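You operate a simulated robot arm through the tools that you are given. There is no shell and no other tool. Be economical: measure what you need, move in short steps, check, and stop when the job is done.

You are at the controls of a simulated robot arm. One attempt, no reset.

TASK
Plug the vent, close the damper, start the firing that the card names.
Fine: programme and hold time as the firing card says; start comes last; the door stays latched.

The check looks at the end state, three seconds after you hand in, the way a careful person would. Anything else that was tipped, shoved, dropped, spilled or broken makes it a failure.

THE ROBOT
A 7-joint arm with a two-finger parallel gripper, fixed in place. Base frame: the origin is at the foot of the arm, x ahead of it, y to its left, z up. Units: mm, degrees, N and s.
With the tool pointing down near the work surface it reaches from about 340 to 740 mm from the base axis. Its first joint turns from -115.0 to 115.0 degrees. Payload 3.91 kg.
The TCP is the grasp point between the finger pads, 30 mm short of the fingertips. In the tool frame z runs along the fingers and y along their closing line. Largest opening 110 mm; finger width 20, thickness 10; the body of the gripper, 48 by 112 mm, starts 55 mm behind the TCP.
Orientation is that of the tool frame in the base frame, as a unit quaternion [x, y, z, w]. With the fingers straight down and closing along the base's y, the tool's x points along the base's -x, its y along +y and its z along -z.

THE INTERFACE
- The arm moves only by the tool nudge_tool. Its argument "motion" is a list of rows, each a list of 7 numbers: the shift along the base's x, y, z in mm, then the turn, a rotation vector about the base's x, y, z in degrees, then the finger opening in mm, from 0 to 110. In form: [[tx, ty, tz, wx, wy, wz, fingers], ...]. A call has 1 to 12 rows; each row shifts and turns the commanded pose from where the row before left it. Rows are played at 5 a second. More than 50 mm and 8.6 degrees between two rows, or a gripper value outside its range, and nothing of the call is played. Where a pose cannot be reached the arm comes as near as it can. A force on the tool above 90 N (or 10 N above the force at the start of the call, whichever is more), or a blocked arm, ends the call early, and 0.2 s more pass. The fingers move at their own pace (about 108 mm/s each) and stop on an object; they squeeze with about 22 N. The grip force told is the motor's: it shows also when the fingers shut on nothing. Time passes only in rows, and 0.2 s behind the last, so rows that do not move let the fingers close. It gives the time, the measured TCP pose, the force on the tool (base axes), the opening and the grip force at its end, in the units of the frame above (readings bear some noise), with the torque about the TCP (base axes, N m) and any sound that the robot's microphone picked up.
- Cameras (640 x 400 px; columns grow to the right, rows downward): "scene" is fixed at [218, -652.4, 1665.3]; the picture's right is [0.96, -0.27, 0.00], its down [-0.16, -0.57, -0.81] and it looks along [0.22, 0.78, -0.59] (base axes); focal length 361 px, centre (320, 200). "wrist" rides on the gripper at [72, 17, -103] in the tool frame; the picture's right is [-0.23, 0.97, 0.00], its down [-0.76, -0.18, -0.62] and it looks along [-0.61, -0.14, 0.78] (tool axes); focal length 222 px, centre (320, 200). There is no depth. A picture from a camera that has moved, and an enlarged one, comes with that camera's place and axes in the base frame and with its lens.
- camera(camera): a new picture of that camera. The clock stands still meanwhile.
- lift_body(by): slides the trunk up (or, below 0, down) by that many mm; the arm rides with it, the base frame stays. It gives what a move gives, with no picture.
- close_up(camera, box): a new picture of the part [left, top, right, bottom] of that camera's present view, enlarged. The clock stands still meanwhile.
- close_job(): hands the job in; it is judged then, once.

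Go step by step. Nothing tells you positions but the pictures and the camera data: compare them with the known pose of the tool, close in by small moves and look again before you grip or let go. The budget is 120 turns and 64 pictures, counting those below and the enlarged ones. Unless the task says otherwise, let go and move clear before handing in, and close with one line.

The tools are called after "Emit:" by a JSON object that holds its "op" and its "data". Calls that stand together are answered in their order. nudge_tool: Moves the arm, as the interface text tells. Its arguments: {"type":"object","properties":{"motion":{"type":"array"}},"required":["motion"]} The other tools are called the same way: lift_body (by) slides the trunk up or down; camera (camera) takes a picture; close_up (camera, box) takes an enlarged picture of a part of a camera's view; close_job () hands the job in.

At the start:

```text
t: 0.0
tcp_pos: [527.9, -87.3, 1427.8]
ee_rot: [0.0, 1.0, 0.0, 0.001]
force: [-0.5, -0.2, -0.2]
wrist_torque: [-0.02, -0.03, -0.02]
width: 110.0
grasp_force: 0.0
trunk travel left (down, up): [-900.0, 90.0]
```

scene: 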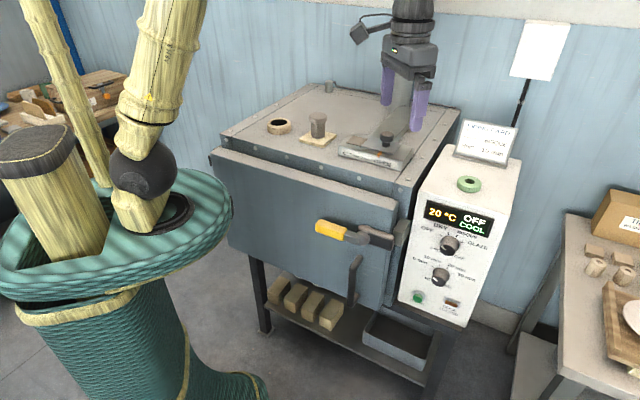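
wrist: 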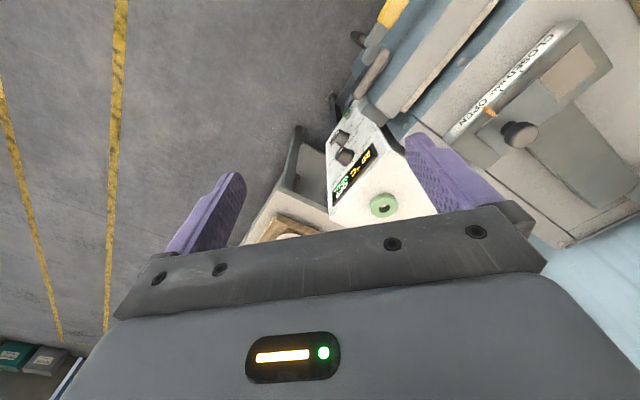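

I see a kiln with a vent hole and a plug on its top, a sliding damper, and a control panel with dials and a card. I'll enlarge the card, the panel and the top first.

Emit:
{"op": "close_up", "data": {"camera": "scene", "box": [450, 110, 530, 170]}}

Emit:
{"op": "close_up", "data": {"camera": "scene", "box": [390, 170, 520, 330]}}

Emit:
{"op": "close_up", "data": {"camera": "scene", "box": [240, 70, 460, 200]}}

```text
6.67 times, centred on (490, 140) of scene
camera zoom: at [218.0, -652.4, 1665.3], right [0.96, -0.27, 0.0], down [-0.16, -0.57, -0.81], along [0.22, 0.78, -0.59], focal length 2405 px, centre (-813, 600)
```

zoom: 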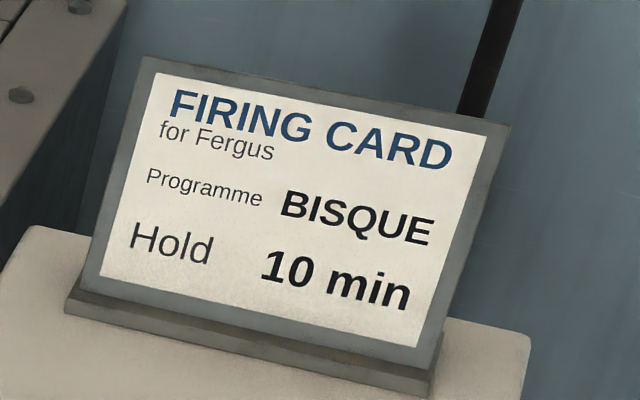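

```text
2.50 times, centred on (455, 250) of scene
camera zoom: at [218.0, -652.4, 1665.3], right [0.96, -0.27, 0.0], down [-0.16, -0.57, -0.81], along [0.22, 0.78, -0.59], focal length 902 px, centre (-18, 75)
```

zoom: 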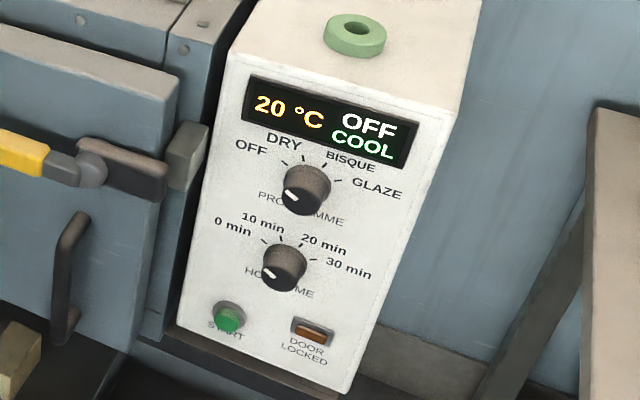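

```text
2.91 times, centred on (350, 135) of scene
camera zoom: at [218.0, -652.4, 1665.3], right [0.96, -0.27, 0.0], down [-0.16, -0.57, -0.81], along [0.22, 0.78, -0.59], focal length 1049 px, centre (233, 389)
```

zoom: 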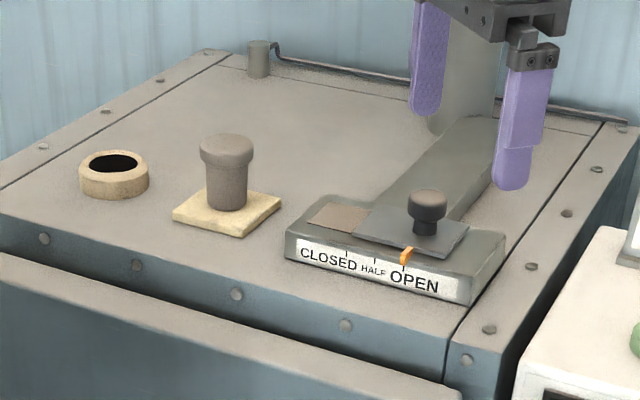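

The card says BISQUE with a 10 min hold. The kiln is turned about 45°, with the damper knob near (645,180,1221), the plug near (480,300) and the vent near (384,421). I'll move above the plug and look.

Emit:
{"op": "nudge_tool", "data": {"motion": [[-6, 45, 0, 0, 0, 0, 110], [-6, 45, 0, 0, 0, 0, 110], [-6, 45, 0, 0, 0, 0, 110], [-6, 45, 0, 0, 0, 0, 110], [-6, 45, 0, 0, 0, 0, 110], [-6, 45, 0, 0, 0, 0, 110], [-6, 45, 0, 0, 0, 0, 110], [-6, 45, 0, 0, 0, 0, 110], [0, 30, 0, 0, 0, 0, 110], [0, 0, 0, 0, 0, 0, 110]]}}

Emit:
{"op": "camera", "data": {"camera": "wrist"}}

Emit:
{"op": "camera", "data": {"camera": "scene"}}

```text
t: 2.2
tcp_pos: [481.8, 302.8, 1428.8]
ee_rot: [0.0, 1.0, 0.0, -0.001]
force: [-0.2, -0.4, 0.3]
wrist_torque: [0.05, 0.02, 0.01]
width: 110.0
grasp_force: 0.0
trunk travel left (down, up): [-900.0, 90.0]
```

```text
58 pictures are left
camera wrist: at [408.6, 320.5, 1531.7], right [0.23, 0.97, 0.0], down [0.76, -0.18, 0.62], along [0.61, -0.14, -0.78], focal length 222 px, centre (320, 200)
```

wrist: 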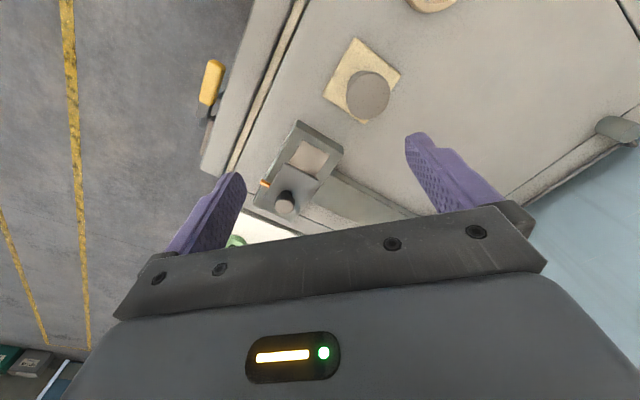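

```text
57 pictures are left
```

scene: 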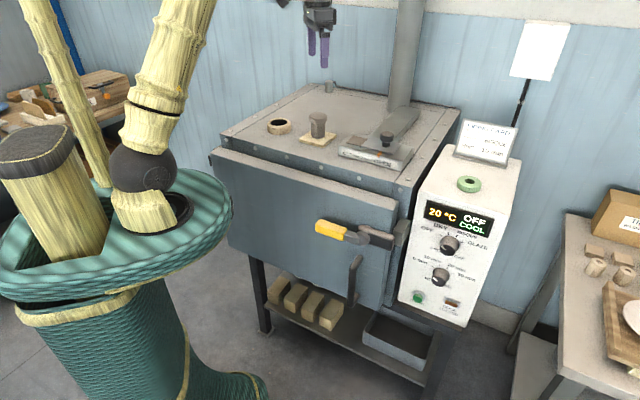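

The plug head top triangulates to about (497,366,1217), and the damper knob to about (655,200,1213). I'll move over the plug at z 1290 and look.

Emit:
{"op": "nudge_tool", "data": {"motion": [[5, 32, -40, 0, 0, 0, 110], [5, 31, -40, 0, 0, 0, 110], [5, 0, -40, 0, 0, 0, 110], [0, 0, -18, 0, 0, 0, 110], [0, 0, 0, 0, 0, 0, 110]]}}

Emit:
{"op": "camera", "data": {"camera": "wrist"}}

Emit:
{"op": "close_up", "data": {"camera": "scene", "box": [240, 50, 420, 170]}}

```text
refused: row 1 steps farther than a row can; nothing moved
```

```text
56 pictures are left
camera wrist: at [408.6, 320.5, 1531.7], right [0.23, 0.97, 0.0], down [0.76, -0.18, 0.62], along [0.61, -0.14, -0.78], focal length 222 px, centre (320, 200)
```

wrist: 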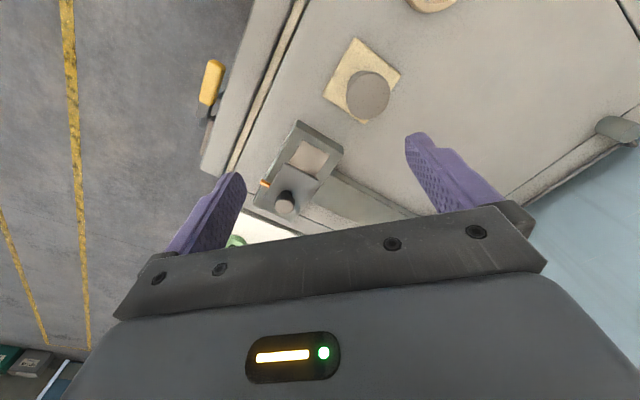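

```text
3.33 times, centred on (330, 110) of scene
camera zoom: at [218.0, -652.4, 1665.3], right [0.96, -0.27, 0.0], down [-0.16, -0.57, -0.81], along [0.22, 0.78, -0.59], focal length 1202 px, centre (287, 500)
```

zoom: 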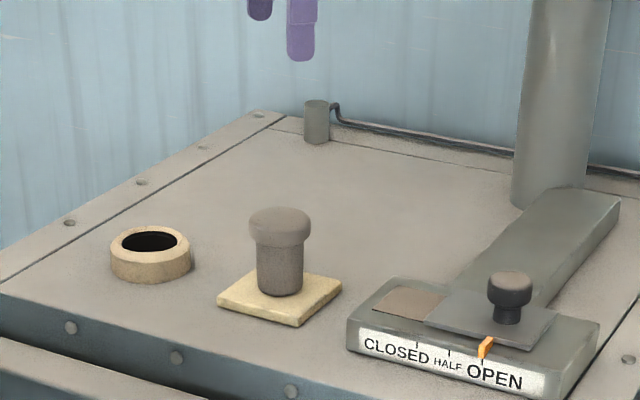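

That row was over 50 mm, so I'll repeat the move in smaller steps.

Emit:
{"op": "nudge_tool", "data": {"motion": [[5, 32, -20, 0, 0, 0, 110], [5, 31, -20, 0, 0, 0, 110], [5, 0, -40, 0, 0, 0, 110], [0, 0, -40, 0, 0, 0, 110], [0, 0, -18, 0, 0, 0, 110], [0, 0, 0, 0, 0, 0, 110]]}}

Emit:
{"op": "camera", "data": {"camera": "wrist"}}

Emit:
{"op": "close_up", "data": {"camera": "scene", "box": [240, 50, 420, 170]}}

```text
t: 3.6
tcp_pos: [495.8, 366.1, 1289.3]
ee_rot: [0.0, 1.0, 0.001, -0.001]
force: [-0.8, 0.1, -0.7]
wrist_torque: [0.0, 0.03, -0.01]
width: 110.2
grasp_force: 0.1
trunk travel left (down, up): [-900.0, 90.0]
```

```text
54 pictures are left
camera wrist: at [423.8, 383.9, 1392.0], right [0.23, 0.97, 0.0], down [0.76, -0.18, 0.62], along [0.61, -0.14, -0.78], focal length 222 px, centre (320, 200)
```

wrist: 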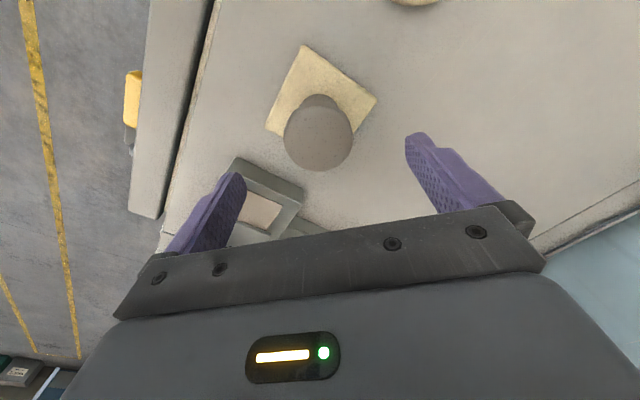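

```text
3.33 times, centred on (330, 110) of scene
camera zoom: at [218.0, -652.4, 1665.3], right [0.96, -0.27, 0.0], down [-0.16, -0.57, -0.81], along [0.22, 0.78, -0.59], focal length 1202 px, centre (287, 500)
```

zoom: 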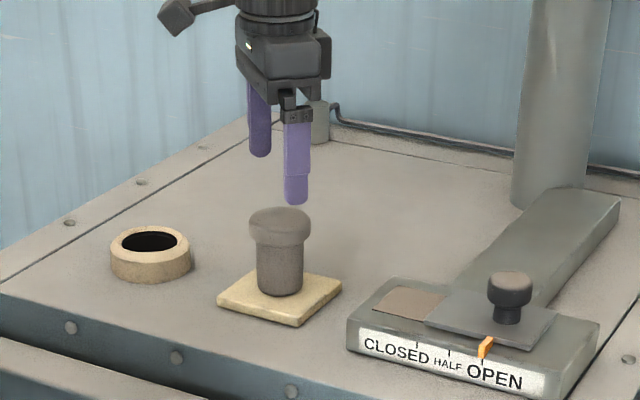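

The plug head is centred at about (497,366), with its top near z 1210. The fingers straddle it, so I'll descend around the head only and close.

Emit:
{"op": "nudge_tool", "data": {"motion": [[1, 0, -30, 0, 0, 0, 110], [0, 0, -30, 0, 0, 0, 110], [0, 0, -8, 0, 0, 0, 110], [0, 0, 0, 0, 0, 0, 110]]}}

Emit:
{"op": "camera", "data": {"camera": "wrist"}}

Emit:
{"op": "close_up", "data": {"camera": "scene", "box": [240, 50, 420, 170]}}

```text
t: 4.6
tcp_pos: [496.6, 366.4, 1222.2]
ee_rot: [0.0, 1.0, 0.0, 0.0]
force: [-0.1, -0.2, -0.3]
wrist_torque: [-0.02, -0.03, -0.01]
width: 110.1
grasp_force: 0.0
trunk travel left (down, up): [-900.0, 90.0]
```

```text
52 pictures are left
camera wrist: at [424.0, 384.1, 1324.3], right [0.23, 0.97, 0.0], down [0.76, -0.18, 0.62], along [0.61, -0.14, -0.78], focal length 222 px, centre (320, 200)
```

wrist: 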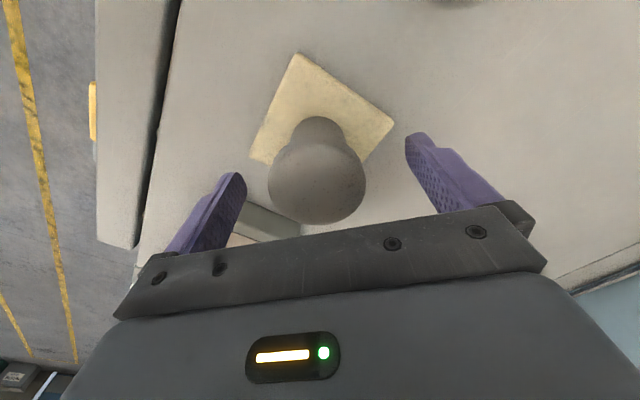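

```text
3.33 times, centred on (330, 110) of scene
camera zoom: at [218.0, -652.4, 1665.3], right [0.96, -0.27, 0.0], down [-0.16, -0.57, -0.81], along [0.22, 0.78, -0.59], focal length 1202 px, centre (287, 500)
```

zoom: 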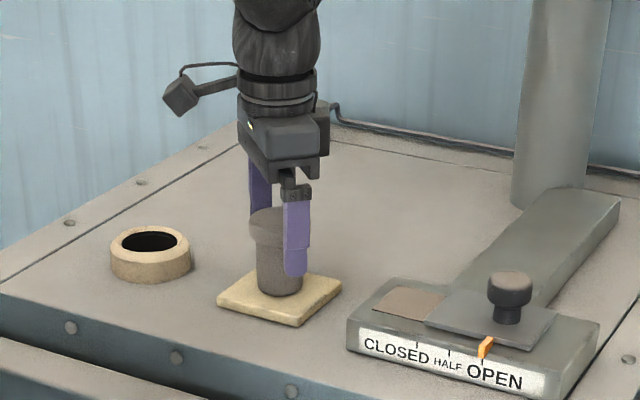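

The fingers straddle the head, but their tips are a little below its underside. I'll raise 8 mm and grip.

Emit:
{"op": "nudge_tool", "data": {"motion": [[0, 0, 8, 0, 0, 0, 110], [0, 0, 0, 0, 0, 0, 75], [0, 0, 0, 0, 0, 0, 60], [0, 0, 0, 0, 0, 0, 45], [0, 0, 0, 0, 0, 0, 40], [0, 0, 0, 0, 0, 0, 40]]}}

Emit:
{"op": "close_up", "data": {"camera": "scene", "box": [240, 50, 420, 170]}}

```text
t: 6.0
tcp_pos: [497.0, 367.0, 1229.4]
ee_rot: [0.001, 1.0, 0.0, 0.0]
force: [0.2, 0.4, 1.4]
wrist_torque: [0.09, -0.05, -0.02]
width: 56.8
grasp_force: 22.0
trunk travel left (down, up): [-900.0, 90.0]
```

```text
3.33 times, centred on (330, 110) of scene
camera zoom: at [218.0, -652.4, 1665.3], right [0.96, -0.27, 0.0], down [-0.16, -0.57, -0.81], along [0.22, 0.78, -0.59], focal length 1202 px, centre (287, 500)
```

zoom: 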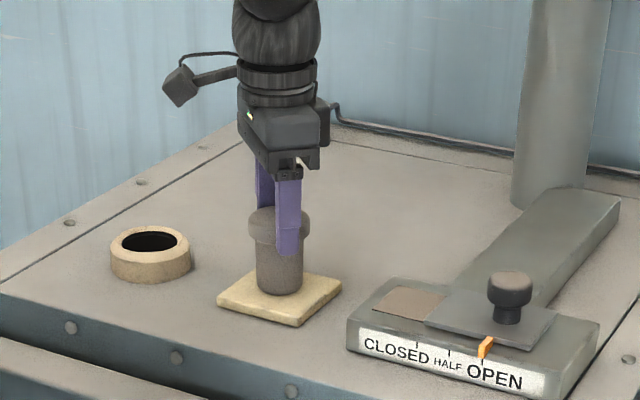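

The grip is solid at 56.8 mm, but the tips reach about 9 mm below the head. I'll re-grip 6 mm higher so the plug can seat almost fully, then lift.

Emit:
{"op": "nudge_tool", "data": {"motion": [[0, 0, 0, 0, 0, 0, 70], [0, 0, 6, 0, 0, 0, 70], [0, 0, 0, 0, 0, 0, 45], [0, 0, 0, 0, 0, 0, 40], [0, 0, 0, 0, 0, 0, 40], [0, 0, 20, 0, 0, 0, 40], [0, 0, 30, 0, 0, 0, 40], [0, 0, 40, 0, 0, 0, 40], [0, 0, 0, 0, 0, 0, 40]]}}

Emit:
{"op": "close_up", "data": {"camera": "scene", "box": [240, 50, 420, 170]}}

```text
t: 8.0
tcp_pos: [497.6, 366.8, 1326.5]
ee_rot: [0.0, 1.0, 0.0, 0.0]
force: [0.8, 0.5, -1.1]
wrist_torque: [0.0, 0.05, -0.03]
width: 56.8
grasp_force: 21.8
trunk travel left (down, up): [-900.0, 90.0]
```

```text
3.33 times, centred on (330, 110) of scene
camera zoom: at [218.0, -652.4, 1665.3], right [0.96, -0.27, 0.0], down [-0.16, -0.57, -0.81], along [0.22, 0.78, -0.59], focal length 1202 px, centre (287, 500)
```

zoom: 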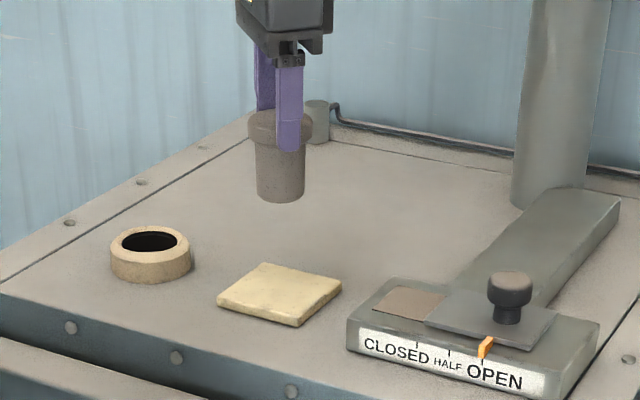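

The plug is lifted cleanly. I'll move near the vent so the wrist camera can see the collar beside the plug.

Emit:
{"op": "nudge_tool", "data": {"motion": [[-40, 12, 0, 0, 0, 0, 40], [-40, 12, 0, 0, 0, 0, 40], [-18, 9, 0, 0, 0, 0, 40], [0, 0, 0, 0, 0, 0, 40]]}}

Emit:
{"op": "camera", "data": {"camera": "wrist"}}

Emit:
{"op": "close_up", "data": {"camera": "scene", "box": [220, 60, 340, 140]}}

```text
t: 9.0
tcp_pos: [400.5, 399.2, 1326.4]
ee_rot: [0.0, 1.0, 0.0, 0.0]
force: [0.2, -1.0, -1.7]
wrist_torque: [-0.03, 0.02, 0.02]
width: 56.6
grasp_force: 22.3
trunk travel left (down, up): [-900.0, 90.0]
```

```text
48 pictures are left
camera wrist: at [327.1, 417.4, 1428.8], right [0.23, 0.97, 0.0], down [0.76, -0.18, 0.62], along [0.61, -0.14, -0.78], focal length 222 px, centre (320, 200)
```

wrist: 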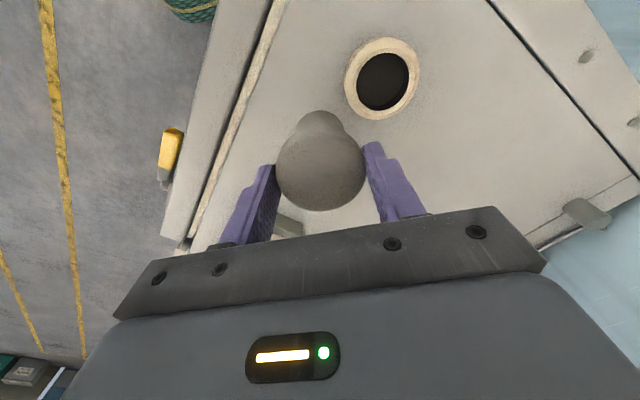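

```text
5.00 times, centred on (280, 100) of scene
camera zoom: at [218.0, -652.4, 1665.3], right [0.96, -0.27, 0.0], down [-0.16, -0.57, -0.81], along [0.22, 0.78, -0.59], focal length 1804 px, centre (520, 700)
```

zoom: 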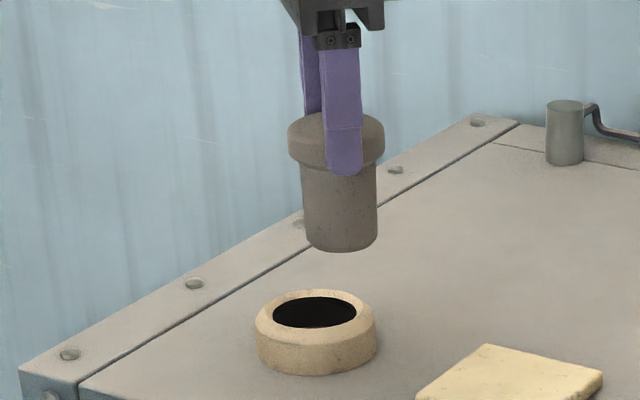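

The vent rim is near (389,472) with its top at about z 1168. I'll move there with the stem about 20 mm above the rim and check both views.

Emit:
{"op": "nudge_tool", "data": {"motion": [[-6, 36, 0, 0, 0, 0, 40], [-6, 37, 0, 0, 0, 0, 40], [0, 0, -30, 0, 0, 0, 40], [0, 0, -20, 0, 0, 0, 40], [0, 0, 0, 0, 0, 0, 40]]}}

Emit:
{"op": "camera", "data": {"camera": "wrist"}}

Emit:
{"op": "close_up", "data": {"camera": "scene", "box": [220, 60, 340, 140]}}

```text
t: 10.2
tcp_pos: [387.3, 472.3, 1276.6]
ee_rot: [0.0, 1.0, 0.0, -0.001]
force: [0.8, 0.3, -1.3]
wrist_torque: [0.02, -0.03, 0.02]
width: 56.7
grasp_force: 22.0
trunk travel left (down, up): [-900.0, 90.0]
```

```text
46 pictures are left
camera wrist: at [314.6, 489.2, 1379.1], right [0.23, 0.97, 0.0], down [0.76, -0.18, 0.62], along [0.61, -0.14, -0.78], focal length 222 px, centre (320, 200)
```

wrist: 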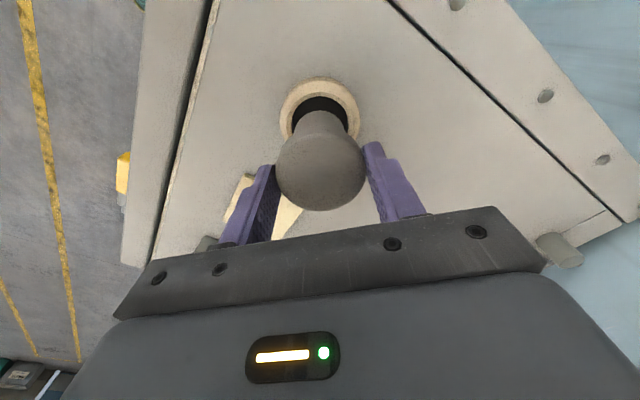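

```text
5.00 times, centred on (280, 100) of scene
camera zoom: at [218.0, -652.4, 1665.3], right [0.96, -0.27, 0.0], down [-0.16, -0.57, -0.81], along [0.22, 0.78, -0.59], focal length 1804 px, centre (520, 700)
```

zoom: 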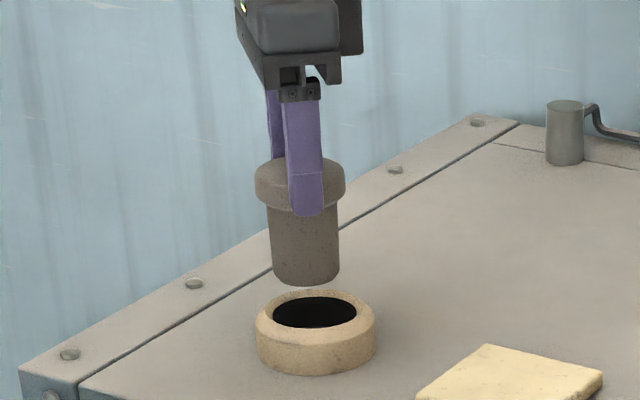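

The wrist view agrees in y. Both views suggest the hole is 4 to 5 mm further in +x. I'll correct that and descend to just entering.

Emit:
{"op": "nudge_tool", "data": {"motion": [[4.5, 0, 0, 0, 0, 0, 40], [0, 0, -10, 0, 0, 0, 40], [0, 0, -8, 0, 0, 0, 40], [0, 0, 0, 0, 0, 0, 40]]}}

Emit:
{"op": "camera", "data": {"camera": "wrist"}}

Emit:
{"op": "close_up", "data": {"camera": "scene", "box": [220, 60, 340, 140]}}

```text
t: 11.2
tcp_pos: [391.8, 472.9, 1258.0]
ee_rot: [-0.001, 1.0, -0.001, -0.001]
force: [0.3, 0.0, -1.6]
wrist_torque: [-0.03, 0.0, -0.01]
width: 57.0
grasp_force: 22.0
trunk travel left (down, up): [-900.0, 90.0]
```

```text
44 pictures are left
camera wrist: at [318.7, 490.1, 1360.5], right [0.23, 0.97, 0.0], down [0.76, -0.18, 0.62], along [0.61, -0.14, -0.78], focal length 222 px, centre (320, 200)
```

wrist: 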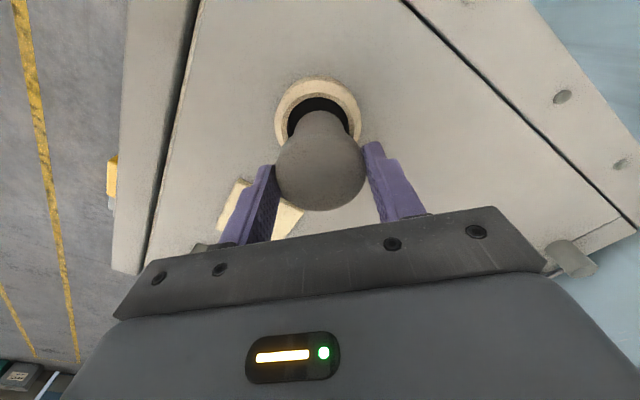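

```text
5.00 times, centred on (280, 100) of scene
camera zoom: at [218.0, -652.4, 1665.3], right [0.96, -0.27, 0.0], down [-0.16, -0.57, -0.81], along [0.22, 0.78, -0.59], focal length 1804 px, centre (520, 700)
```

zoom: 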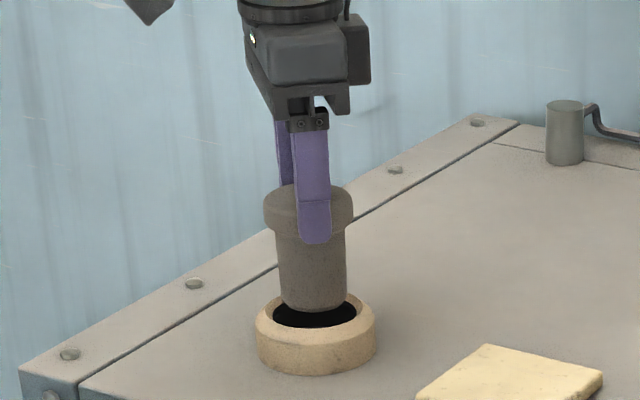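

The stem is centred over the hole in both views. I'll lower it in small steps.

Emit:
{"op": "nudge_tool", "data": {"motion": [[0, 0, -6, 0, 0, 0, 40], [0, 0, -6, 0, 0, 0, 40], [0, 0, -6, 0, 0, 0, 40], [0, 0, 0, 0, 0, 0, 40]]}}

Emit:
{"op": "close_up", "data": {"camera": "scene", "box": [220, 60, 340, 140]}}

```text
t: 12.2
tcp_pos: [392.3, 473.2, 1239.6]
ee_rot: [0.0, 1.0, 0.001, 0.0]
force: [0.6, -0.3, -1.2]
wrist_torque: [0.0, -0.02, 0.04]
width: 57.0
grasp_force: 21.8
trunk travel left (down, up): [-900.0, 90.0]
```

```text
5.00 times, centred on (280, 100) of scene
camera zoom: at [218.0, -652.4, 1665.3], right [0.96, -0.27, 0.0], down [-0.16, -0.57, -0.81], along [0.22, 0.78, -0.59], focal length 1804 px, centre (520, 700)
```

zoom: 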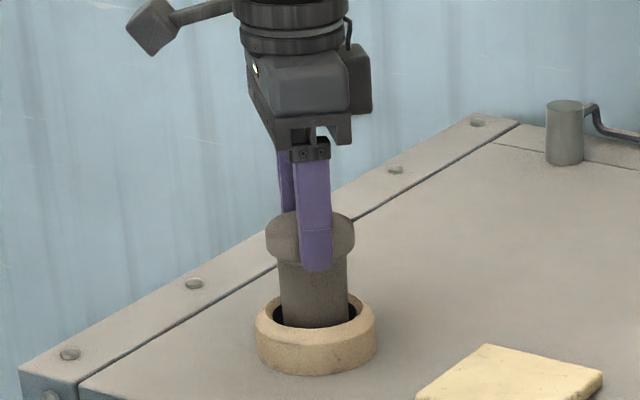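

The stem is in the hole with no contact force. I'll continue down in small steps.

Emit:
{"op": "nudge_tool", "data": {"motion": [[0, 0, -8, 0, 0, 0, 40], [0, 0, -8, 0, 0, 0, 40], [0, 0, -8, 0, 0, 0, 40], [0, 0, -6, 0, 0, 0, 40], [0, 0, -5, 0, 0, 0, 40], [0, 0, 0, 0, 0, 0, 40]]}}

Emit:
{"op": "close_up", "data": {"camera": "scene", "box": [220, 60, 340, 140]}}

```text
t: 13.6
tcp_pos: [390.4, 471.9, 1205.8]
ee_rot: [0.001, 1.0, 0.0, 0.0]
force: [-0.9, -1.2, 16.7]
wrist_torque: [-0.08, -0.02, 0.02]
width: 56.8
grasp_force: 22.2
trunk travel left (down, up): [-900.0, 90.0]
```

```text
5.00 times, centred on (280, 100) of scene
camera zoom: at [218.0, -652.4, 1665.3], right [0.96, -0.27, 0.0], down [-0.16, -0.57, -0.81], along [0.22, 0.78, -0.59], focal length 1804 px, centre (520, 700)
```

zoom: 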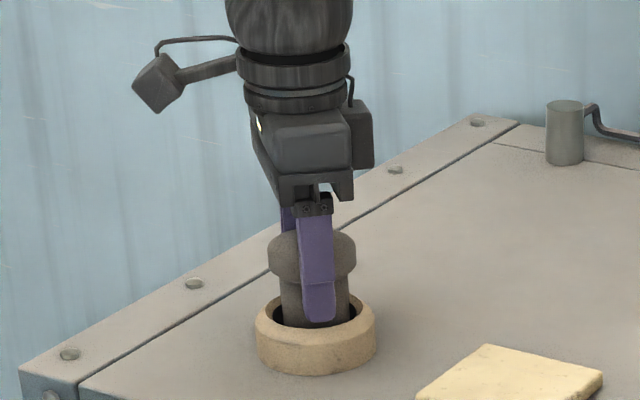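

The fingers slid down over the plug and there is a 17 N upward push, so the plug stopped partway and the stem bottom met something at about roof level. I'll release gently, since it stands inside the collar, then rise and look.

Emit:
{"op": "nudge_tool", "data": {"motion": [[0, 0, 2, 0, 0, 0, 40], [0, 0, 2, 0, 0, 0, 60], [0, 0, 0, 0, 0, 0, 80], [0, 0, 20, 0, 0, 0, 90], [0, 0, 40, 0, 0, 0, 90], [0, 0, 40, 0, 0, 0, 90], [0, 0, 0, 0, 0, 0, 90]]}}

Emit:
{"op": "close_up", "data": {"camera": "scene", "box": [220, 60, 340, 140]}}

Emit:
{"op": "close_up", "data": {"camera": "wrist", "box": [240, 0, 400, 210]}}

```text
t: 15.2
tcp_pos: [391.4, 472.9, 1310.7]
ee_rot: [-0.001, 1.0, 0.0, 0.0]
force: [-0.6, 0.8, 0.7]
wrist_torque: [0.0, -0.01, -0.01]
width: 90.1
grasp_force: 0.0
trunk travel left (down, up): [-900.0, 90.0]
```

```text
5.00 times, centred on (280, 100) of scene
camera zoom: at [218.0, -652.4, 1665.3], right [0.96, -0.27, 0.0], down [-0.16, -0.57, -0.81], along [0.22, 0.78, -0.59], focal length 1804 px, centre (520, 700)
```

zoom: 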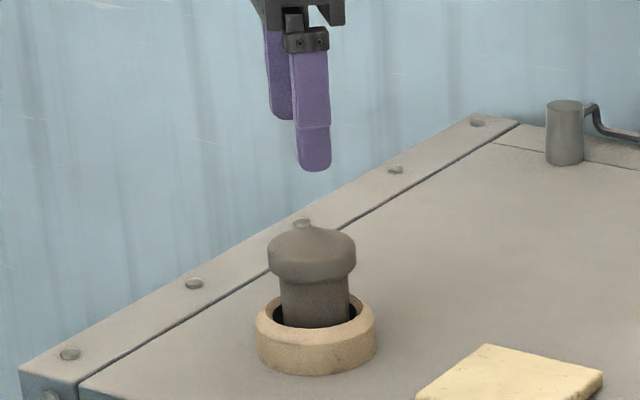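

```text
1.90 times, centred on (320, 105) of wrist
camera zoom: at [319.0, 491.1, 1412.1], right [0.23, 0.97, 0.0], down [0.76, -0.18, 0.62], along [0.61, -0.14, -0.78], focal length 423 px, centre (320, 381)
```

zoom: 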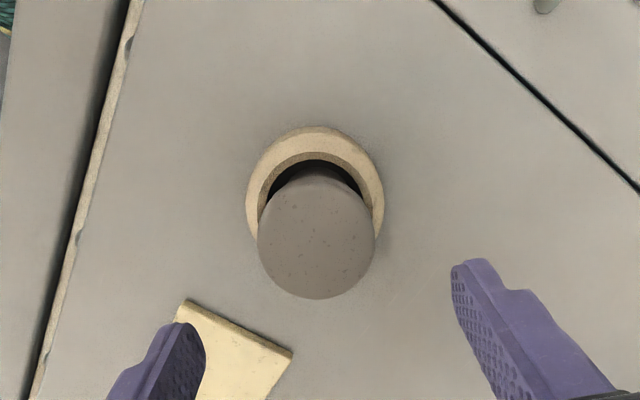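

The plug stands upright in the collar, but its head is about 25 mm above the rim. I'll look closely at the gap and the chamfer.

Emit:
{"op": "close_up", "data": {"camera": "scene", "box": [262, 98, 302, 138]}}

Emit:
{"op": "close_up", "data": {"camera": "wrist", "box": [285, 55, 355, 125]}}

```text
10.00 times, centred on (282, 118) of scene
camera zoom: at [218.0, -652.4, 1665.3], right [0.96, -0.27, 0.0], down [-0.16, -0.57, -0.81], along [0.22, 0.78, -0.59], focal length 3607 px, centre (700, 1020)
```

zoom: 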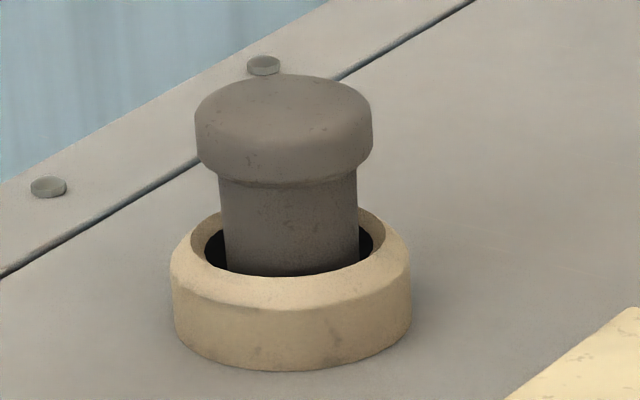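

```text
5.71 times, centred on (320, 90) of wrist
camera zoom: at [319.0, 491.1, 1412.1], right [0.23, 0.97, 0.0], down [0.76, -0.18, 0.62], along [0.61, -0.14, -0.78], focal length 1269 px, centre (320, 829)
```

zoom: 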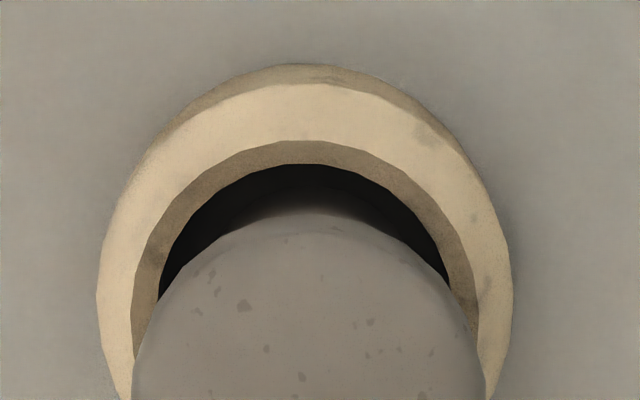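

The stem sits about 1 to 2 mm toward +x of the bore centre and seems to have caught on the narrower roof hole. I'll re-grip the head, shift slightly, and probe downward gently.

Emit:
{"op": "nudge_tool", "data": {"motion": [[0, 0, -40, 0, 0, 0, 90], [0, 0, -40, 0, 0, 0, 90], [0, 0, -5, 0, 0, 0, 90], [0, 0, 0, 0, 0, 0, 60], [0, 0, 0, 0, 0, 0, 40], [0, 0, 0, 0, 0, 0, 40], [0, 0, 1, 0, 0, 0, 40], [-1.5, 0, 0, 0, 0, 0, 40], [0, 0, -3, 0, 0, 0, 40], [0, 0, 0, 0, 0, 0, 40]]}}

Emit:
{"op": "close_up", "data": {"camera": "scene", "box": [262, 98, 302, 138]}}

```text
t: 17.4
tcp_pos: [389.2, 471.8, 1225.8]
ee_rot: [0.001, 1.0, 0.002, 0.002]
force: [0.6, 2.1, 16.8]
wrist_torque: [-0.04, 0.09, -0.01]
width: 56.8
grasp_force: 21.7
trunk travel left (down, up): [-900.0, 90.0]
```

```text
10.00 times, centred on (282, 118) of scene
camera zoom: at [218.0, -652.4, 1665.3], right [0.96, -0.27, 0.0], down [-0.16, -0.57, -0.81], along [0.22, 0.78, -0.59], focal length 3607 px, centre (700, 1020)
```

zoom: 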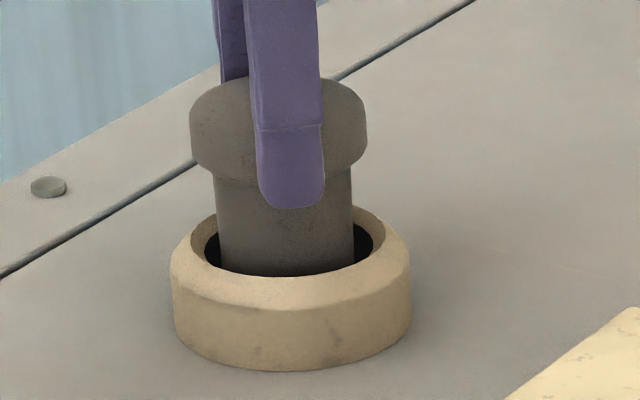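

The plug is centred laterally now but still stopped. I'll probe small offsets in depth (y), then read the force and height.

Emit:
{"op": "nudge_tool", "data": {"motion": [[0, 0, 3, 0, 0, 0, 40], [0, -1.5, 0, 0, 0, 0, 40], [0, 0, -3, 0, 0, 0, 40], [0, 0, 0, 0, 0, 0, 40]]}}

Emit:
{"op": "nudge_tool", "data": {"motion": [[0, 0, 3, 0, 0, 0, 40], [0, -1.5, 0, 0, 0, 0, 40], [0, 0, -3, 0, 0, 0, 40], [0, 0, 0, 0, 0, 0, 40]]}}

Emit:
{"op": "nudge_tool", "data": {"motion": [[0, 0, 3, 0, 0, 0, 40], [0, 4.5, 0, 0, 0, 0, 40], [0, 0, -3, 0, 0, 0, 40], [0, 0, 0, 0, 0, 0, 40]]}}

Emit:
{"op": "nudge_tool", "data": {"motion": [[0, 0, 3, 0, 0, 0, 40], [0, 1.5, 0, 0, 0, 0, 40], [0, 0, -3, 0, 0, 0, 40], [0, 0, 0, 0, 0, 0, 40]]}}

```text
t: 18.4
tcp_pos: [389.1, 471.5, 1224.2]
ee_rot: [0.001, 1.0, 0.001, 0.001]
force: [-0.4, 3.8, 17.9]
wrist_torque: [0.1, -0.02, 0.02]
width: 57.0
grasp_force: 21.7
trunk travel left (down, up): [-900.0, 90.0]
```

```text
t: 19.4
tcp_pos: [389.3, 468.6, 1223.3]
ee_rot: [0.0, 1.0, 0.001, 0.002]
force: [-0.6, 1.3, 18.0]
wrist_torque: [0.02, -0.01, 0.02]
width: 56.5
grasp_force: 21.8
trunk travel left (down, up): [-900.0, 90.0]
```

```text
t: 20.4
tcp_pos: [390.9, 472.6, 1224.1]
ee_rot: [0.0, 1.0, 0.001, 0.0]
force: [1.3, -0.8, 12.7]
wrist_torque: [-0.2, -0.11, 0.03]
width: 56.7
grasp_force: 21.7
trunk travel left (down, up): [-900.0, 90.0]
```

```text
t: 21.4
tcp_pos: [390.2, 475.2, 1224.2]
ee_rot: [0.0, 1.0, 0.001, 0.002]
force: [-0.3, -2.0, 15.2]
wrist_torque: [-0.15, -0.02, 0.0]
width: 56.5
grasp_force: 22.1
trunk travel left (down, up): [-900.0, 90.0]
```

There's no drop anywhere along y. I'll lift the plug out, move it aside, and look into the hole before guessing further.

Emit:
{"op": "nudge_tool", "data": {"motion": [[0, -3, 2, 0, 0, 0, 40], [0, 0, 15, 0, 0, 0, 40], [0, 0, 40, 0, 0, 0, 40], [0, 0, 40, 0, 0, 0, 40], [0, -45, 0, 0, 0, 0, 40], [0, -45, 0, 0, 0, 0, 40], [0, 0, 0, 0, 0, 0, 40]]}}

Emit:
{"op": "close_up", "data": {"camera": "wrist", "box": [340, 0, 500, 140]}}

Emit:
{"op": "close_up", "data": {"camera": "scene", "box": [252, 78, 322, 138]}}

```text
t: 23.0
tcp_pos: [390.8, 381.8, 1319.4]
ee_rot: [0.0, 1.0, 0.0, 0.0]
force: [-0.4, 0.1, -1.8]
wrist_torque: [-0.01, 0.02, -0.05]
width: 56.8
grasp_force: 21.8
trunk travel left (down, up): [-900.0, 90.0]
```

```text
2.86 times, centred on (420, 70) of wrist
camera zoom: at [317.2, 400.9, 1421.6], right [0.23, 0.97, 0.0], down [0.76, -0.18, 0.62], along [0.61, -0.14, -0.78], focal length 635 px, centre (34, 571)
```

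zoom: 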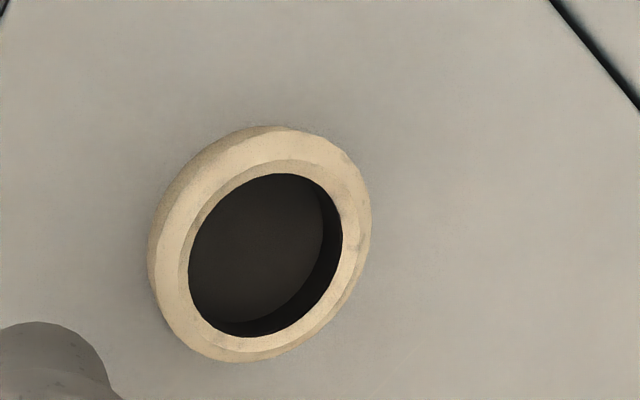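

```text
6.67 times, centred on (287, 108) of scene
camera zoom: at [218.0, -652.4, 1665.3], right [0.96, -0.27, 0.0], down [-0.16, -0.57, -0.81], along [0.22, 0.78, -0.59], focal length 2405 px, centre (540, 813)
```

zoom: 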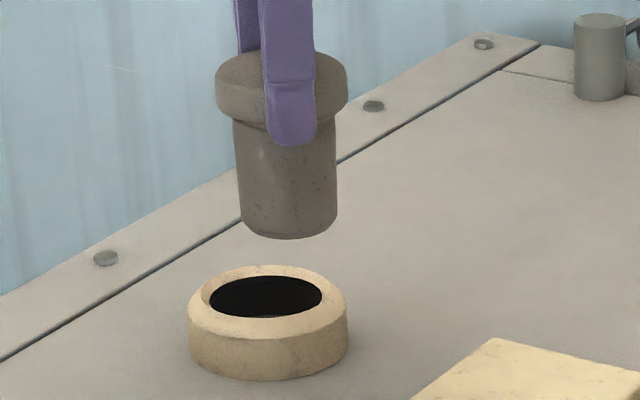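

The hole has a solid dark floor about 25 mm down, so the plug was simply resting on the bottom of the socket. I'll put it back centred, set it down and release.

Emit:
{"op": "nudge_tool", "data": {"motion": [[0, 45, 0, 0, 0, 0, 40], [-0.8, 45, 0, 0, 0, 0, 40], [0, 0, -40, 0, 0, 0, 40], [0, 0, 0, 0, 0, 0, 40], [0, 0, -20, 0, 0, 0, 40], [0, 0, -20, 0, 0, 0, 40], [0, 0, -12, 0, 0, 0, 40], [0, 0, 0, 0, 0, 0, 40]]}}

Emit:
{"op": "close_up", "data": {"camera": "scene", "box": [252, 78, 322, 138]}}

```text
t: 24.8
tcp_pos: [388.6, 472.3, 1228.3]
ee_rot: [0.001, 1.0, -0.001, 0.0]
force: [-0.1, 0.6, -1.9]
wrist_torque: [0.0, -0.02, 0.0]
width: 56.8
grasp_force: 21.9
trunk travel left (down, up): [-900.0, 90.0]
```

```text
6.67 times, centred on (287, 108) of scene
camera zoom: at [218.0, -652.4, 1665.3], right [0.96, -0.27, 0.0], down [-0.16, -0.57, -0.81], along [0.22, 0.78, -0.59], focal length 2405 px, centre (540, 813)
```

zoom: 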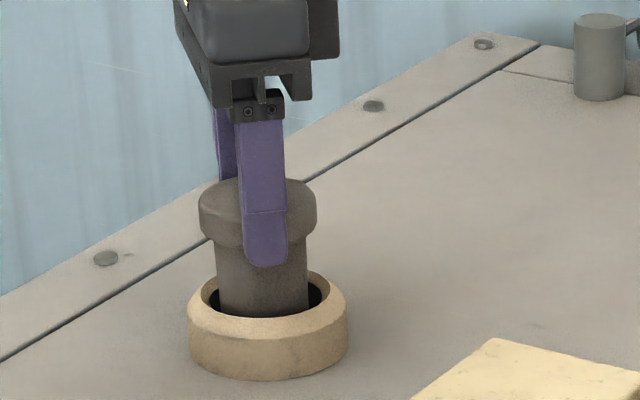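

It's nearly centred. I'll shift 1 mm, lower the last few mm, release and rise.

Emit:
{"op": "nudge_tool", "data": {"motion": [[1, 0, -2, 0, 0, 0, 40], [0, 0, -2, 0, 0, 0, 40], [0, 0, -1, 0, 0, 0, 40], [0, 0, 0, 0, 0, 0, 40], [0, 0, 0, 0, 0, 0, 60], [0, 0, 0, 0, 0, 0, 85], [0, 0, 20, 0, 0, 0, 90], [0, 0, 40, 0, 0, 0, 90], [0, 0, 40, 0, 0, 0, 90], [0, 0, 0, 0, 0, 0, 90]]}}

Emit:
{"op": "close_up", "data": {"camera": "scene", "box": [252, 78, 322, 138]}}

```text
t: 27.0
tcp_pos: [390.1, 471.6, 1322.4]
ee_rot: [0.0, 1.0, -0.001, 0.0]
force: [0.3, 0.2, 0.3]
wrist_torque: [-0.03, 0.04, -0.03]
width: 89.8
grasp_force: 0.0
trunk travel left (down, up): [-900.0, 90.0]
```

```text
6.67 times, centred on (287, 108) of scene
camera zoom: at [218.0, -652.4, 1665.3], right [0.96, -0.27, 0.0], down [-0.16, -0.57, -0.81], along [0.22, 0.78, -0.59], focal length 2405 px, centre (540, 813)
```

zoom: 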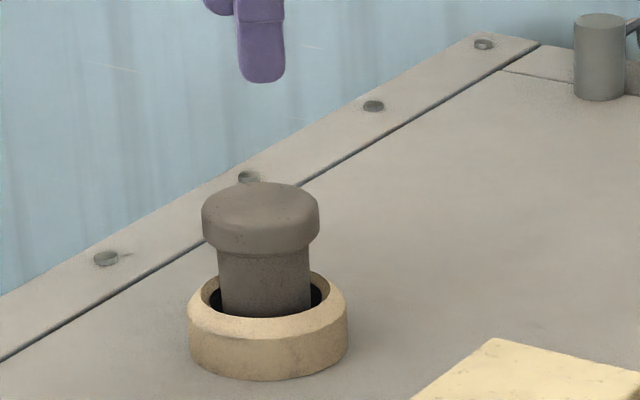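

The plug is in the vent. Next is the damper, so I'll move above its knob and look.

Emit:
{"op": "nudge_tool", "data": {"motion": [[33, -34, 0, 0, 0, 0, 90], [33, -34, 0, 0, 0, 0, 90], [33, -34, 0, 0, 0, 0, 90], [33, -34, 0, 0, 0, 0, 90], [33, -34, 0, 0, 0, 0, 90], [33, -34, 0, 0, 0, 0, 90], [33, -34, 0, 0, 0, 0, 90], [33, -34, 0, 0, 0, 0, 90], [0, 0, 0, 0, 0, 0, 90]]}}

Emit:
{"op": "camera", "data": {"camera": "wrist"}}

Emit:
{"op": "close_up", "data": {"camera": "scene", "box": [320, 90, 440, 170]}}

```text
t: 29.0
tcp_pos: [654.0, 200.1, 1322.0]
ee_rot: [0.0, 1.0, 0.0, 0.0]
force: [0.0, 0.5, 1.2]
wrist_torque: [-0.01, 0.0, -0.04]
width: 90.0
grasp_force: 0.2
trunk travel left (down, up): [-900.0, 90.0]
```

```text
31 pictures are left
camera wrist: at [580.3, 218.8, 1424.6], right [0.23, 0.97, 0.0], down [0.76, -0.18, 0.62], along [0.61, -0.14, -0.78], focal length 222 px, centre (320, 200)
```

wrist: 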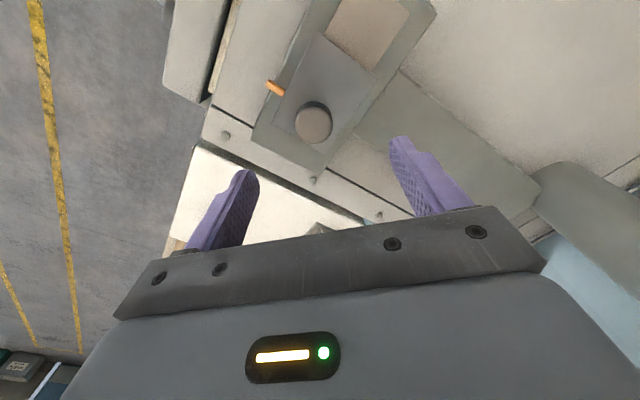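

```text
5.00 times, centred on (380, 130) of scene
camera zoom: at [218.0, -652.4, 1665.3], right [0.96, -0.27, 0.0], down [-0.16, -0.57, -0.81], along [0.22, 0.78, -0.59], focal length 1804 px, centre (20, 550)
```

zoom: 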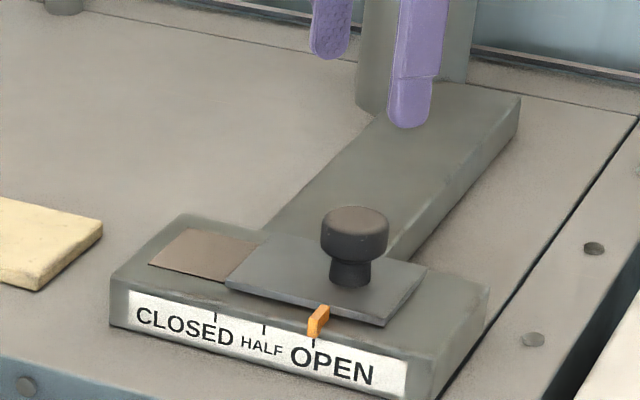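

The knob is at about (654.5,195), with its head top near z 1213. I'll shift, descend and grip it.

Emit:
{"op": "nudge_tool", "data": {"motion": [[0.5, -5, -30, 0, 0, 0, 70], [0, 0, -40, 0, 0, 0, 70], [0, 0, -22, 0, 0, 0, 70], [0, 0, -7, 0, 0, 0, 70], [0, 0, 0, 0, 0, 0, 70]]}}

Emit:
{"op": "close_up", "data": {"camera": "scene", "box": [320, 90, 440, 170]}}

```text
t: 30.2
tcp_pos: [655.0, 194.1, 1222.9]
ee_rot: [0.0, 1.0, 0.0, 0.0]
force: [-0.1, -0.1, -0.5]
wrist_torque: [0.01, -0.01, -0.01]
width: 69.9
grasp_force: 0.0
trunk travel left (down, up): [-900.0, 90.0]
```

```text
5.00 times, centred on (380, 130) of scene
camera zoom: at [218.0, -652.4, 1665.3], right [0.96, -0.27, 0.0], down [-0.16, -0.57, -0.81], along [0.22, 0.78, -0.59], focal length 1804 px, centre (20, 550)
```

zoom: 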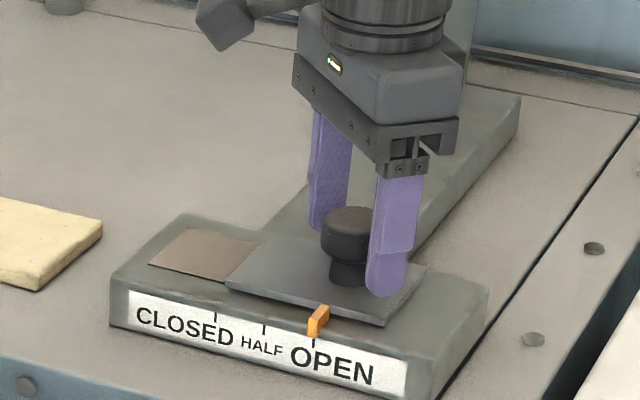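

The fingers straddle the knob. I'll grip it and slide toward CLOSED in part.

Emit:
{"op": "nudge_tool", "data": {"motion": [[0, 0, 0, 0, 0, 0, 40], [0, 0, 0, 0, 0, 0, 25], [0, 0, 0, 0, 0, 0, 25], [-5, 5, 0, 0, 0, 0, 25], [-8, 8, 0, 0, 0, 0, 25], [-8, 8, 0, 0, 0, 0, 25], [-8, 8, 0, 0, 0, 0, 25], [0, 0, 0, 0, 0, 0, 25]]}}

Emit:
{"op": "close_up", "data": {"camera": "scene", "box": [320, 90, 440, 170]}}

```text
t: 32.0
tcp_pos: [625.8, 224.4, 1222.8]
ee_rot: [0.0, 1.0, 0.0, 0.0]
force: [-3.4, -2.2, -3.7]
wrist_torque: [-0.14, -0.33, 0.1]
width: 37.1
grasp_force: 44.7
trunk travel left (down, up): [-900.0, 90.0]
```

```text
5.00 times, centred on (380, 130) of scene
camera zoom: at [218.0, -652.4, 1665.3], right [0.96, -0.27, 0.0], down [-0.16, -0.57, -0.81], along [0.22, 0.78, -0.59], focal length 1804 px, centre (20, 550)
```

zoom: 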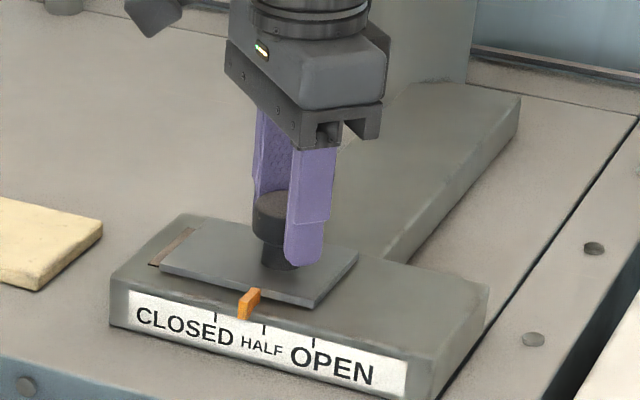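

It slides well. The pointer needs about 17 mm more to reach the CLOSED tick.

Emit:
{"op": "nudge_tool", "data": {"motion": [[-6, 6, 0, 0, 0, 0, 25], [-6, 6, 0, 0, 0, 0, 25], [-0.7, 0.7, 0, 0, 0, 0, 25], [0, 0, 0, 0, 0, 0, 25]]}}

Emit:
{"op": "close_up", "data": {"camera": "scene", "box": [320, 90, 440, 170]}}

```text
t: 33.0
tcp_pos: [613.0, 237.2, 1221.3]
ee_rot: [0.001, 1.0, 0.0, -0.001]
force: [-4.7, -4.4, -7.9]
wrist_torque: [-0.13, -0.1, 0.05]
width: 36.7
grasp_force: 45.4
trunk travel left (down, up): [-900.0, 90.0]
```

```text
5.00 times, centred on (380, 130) of scene
camera zoom: at [218.0, -652.4, 1665.3], right [0.96, -0.27, 0.0], down [-0.16, -0.57, -0.81], along [0.22, 0.78, -0.59], focal length 1804 px, centre (20, 550)
```

zoom: 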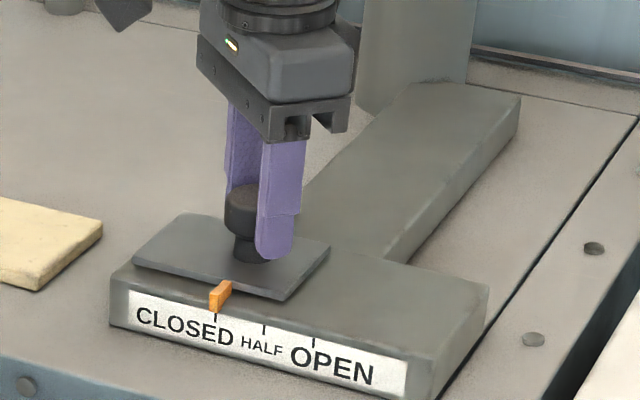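

The pointer is on the CLOSED tick. I'll release, rise, and move round in front of the panel.

Emit:
{"op": "nudge_tool", "data": {"motion": [[0, 0, 0, 0, 0, 0, 50], [0, 0, 0, 0, 0, 0, 70], [0, 0, 20, 0, 0, 0, 70], [0, 0, 45, 0, 0, 0, 70], [0, 0, 45, 0, 0, 0, 70], [0, -48, 0, 0, 0, 7.5, 60], [-5, -48, 0, 0, 0, 7.5, 50], [-5, -48, 0, 0, 0, 7.5, 50], [-5, -48, 0, 0, 0, 7.5, 50], [-5, -48, 0, 0, 0, 7.5, 50], [-5, -48, 0, 0, 0, 7.5, 50], [0, 0, 0, 0, 0, 0, 50]]}}

Emit:
{"op": "nudge_tool", "data": {"motion": [[-8, -45, 5, 0, 0, 0, 50], [-8, -45, 5, 0, 0, 0, 50], [-8, -45, 5, 0, 0, 0, 50], [0, 0, 0, 5, -5, 0, 50], [0, 0, 0, 5, -5, 0, 50], [0, 0, 0, 5, -5, 0, 50], [0, 0, 0, 5, -5, 0, 50], [0, 0, 0, 5, -5, 0, 50], [0, 0, 0, 5, -5, 0, 50], [0, 0, 0, 0, 0, 0, 50]]}}

Emit:
{"op": "camera", "data": {"camera": "scene"}}

```text
t: 35.6
tcp_pos: [587.1, -49.2, 1334.6]
ee_rot: [-0.384, 0.923, 0.0, 0.0]
force: [-0.1, 0.0, 0.4]
wrist_torque: [-0.02, -0.01, 0.0]
width: 49.9
grasp_force: 0.0
trunk travel left (down, up): [-900.0, 90.0]
```

```text
t: 37.8
tcp_pos: [564.0, -185.0, 1349.2]
ee_rot: [-0.357, 0.861, 0.139, 0.335]
force: [0.2, -0.2, 0.2]
wrist_torque: [-0.02, 0.0, -0.01]
width: 49.9
grasp_force: 0.0
trunk travel left (down, up): [-900.0, 90.0]
```

```text
26 pictures are left
```

scene: 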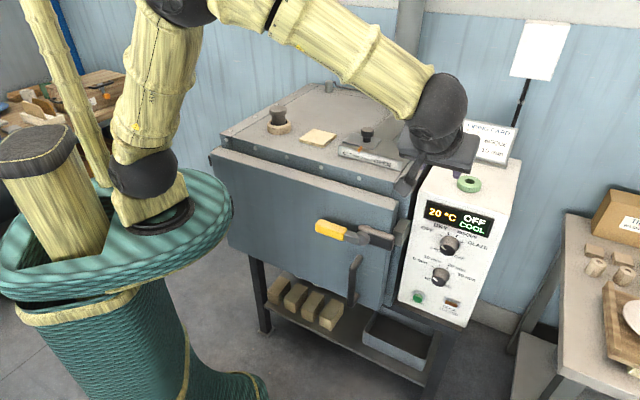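

The tool is pitching well and is clear of everything. I'll complete the pitch to horizontal, pull back a bit, then lower the trunk.

Emit:
{"op": "nudge_tool", "data": {"motion": [[-8, -8, 0, 5, -5, 0, 50], [-8, -8, 0, 5, -5, 0, 50], [-8, -8, 0, 5, -5, 0, 50], [-8, -8, 0, 5, -5, 0, 50], [-8, -8, 0, 5, -5, 0, 50], [-8, -8, 0, 5, -5, 0, 50], [0, 0, 0, 3.66, -3.66, 0, 50], [0, 0, 0, 0, 0, 0, 50]]}}

Emit:
{"op": "lift_body", "data": {"by": -200}}

Emit:
{"op": "camera", "data": {"camera": "scene"}}

Emit:
{"op": "camera", "data": {"camera": "wrist"}}

```text
t: 39.6
tcp_pos: [515.2, -234.5, 1348.3]
ee_rot: [-0.27, 0.653, 0.27, 0.655]
force: [-0.2, 0.5, 0.0]
wrist_torque: [0.01, -0.01, -0.01]
width: 50.1
grasp_force: 0.1
trunk travel left (down, up): [-900.0, 90.0]
```

```text
t: 41.8
tcp_pos: [516.2, -234.7, 1149.3]
ee_rot: [-0.27, 0.653, 0.27, 0.654]
force: [0.8, -0.3, 0.2]
wrist_torque: [0.01, 0.03, -0.01]
width: 50.2
grasp_force: 0.2
trunk travel left (down, up): [-700.0, 290.0]
```

```text
25 pictures are left
```

scene: 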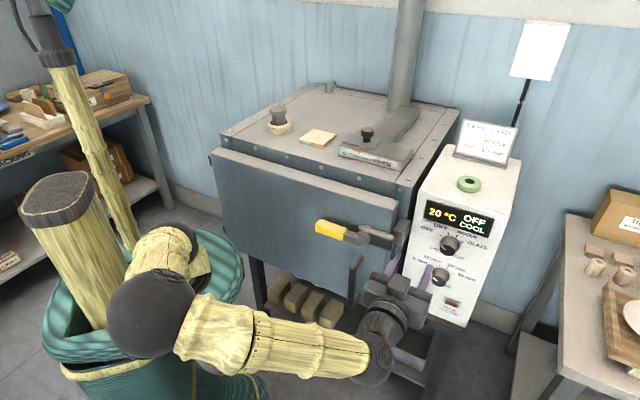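

```text
24 pictures are left
camera wrist: at [430.6, -294.6, 1074.6], right [-0.69, 0.69, 0.23], down [-0.32, -0.57, 0.76], along [0.65, 0.45, 0.61], focal length 222 px, centre (320, 200)
```

wrist: 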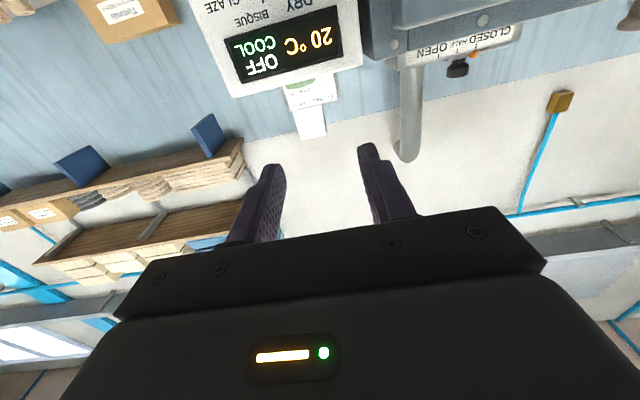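

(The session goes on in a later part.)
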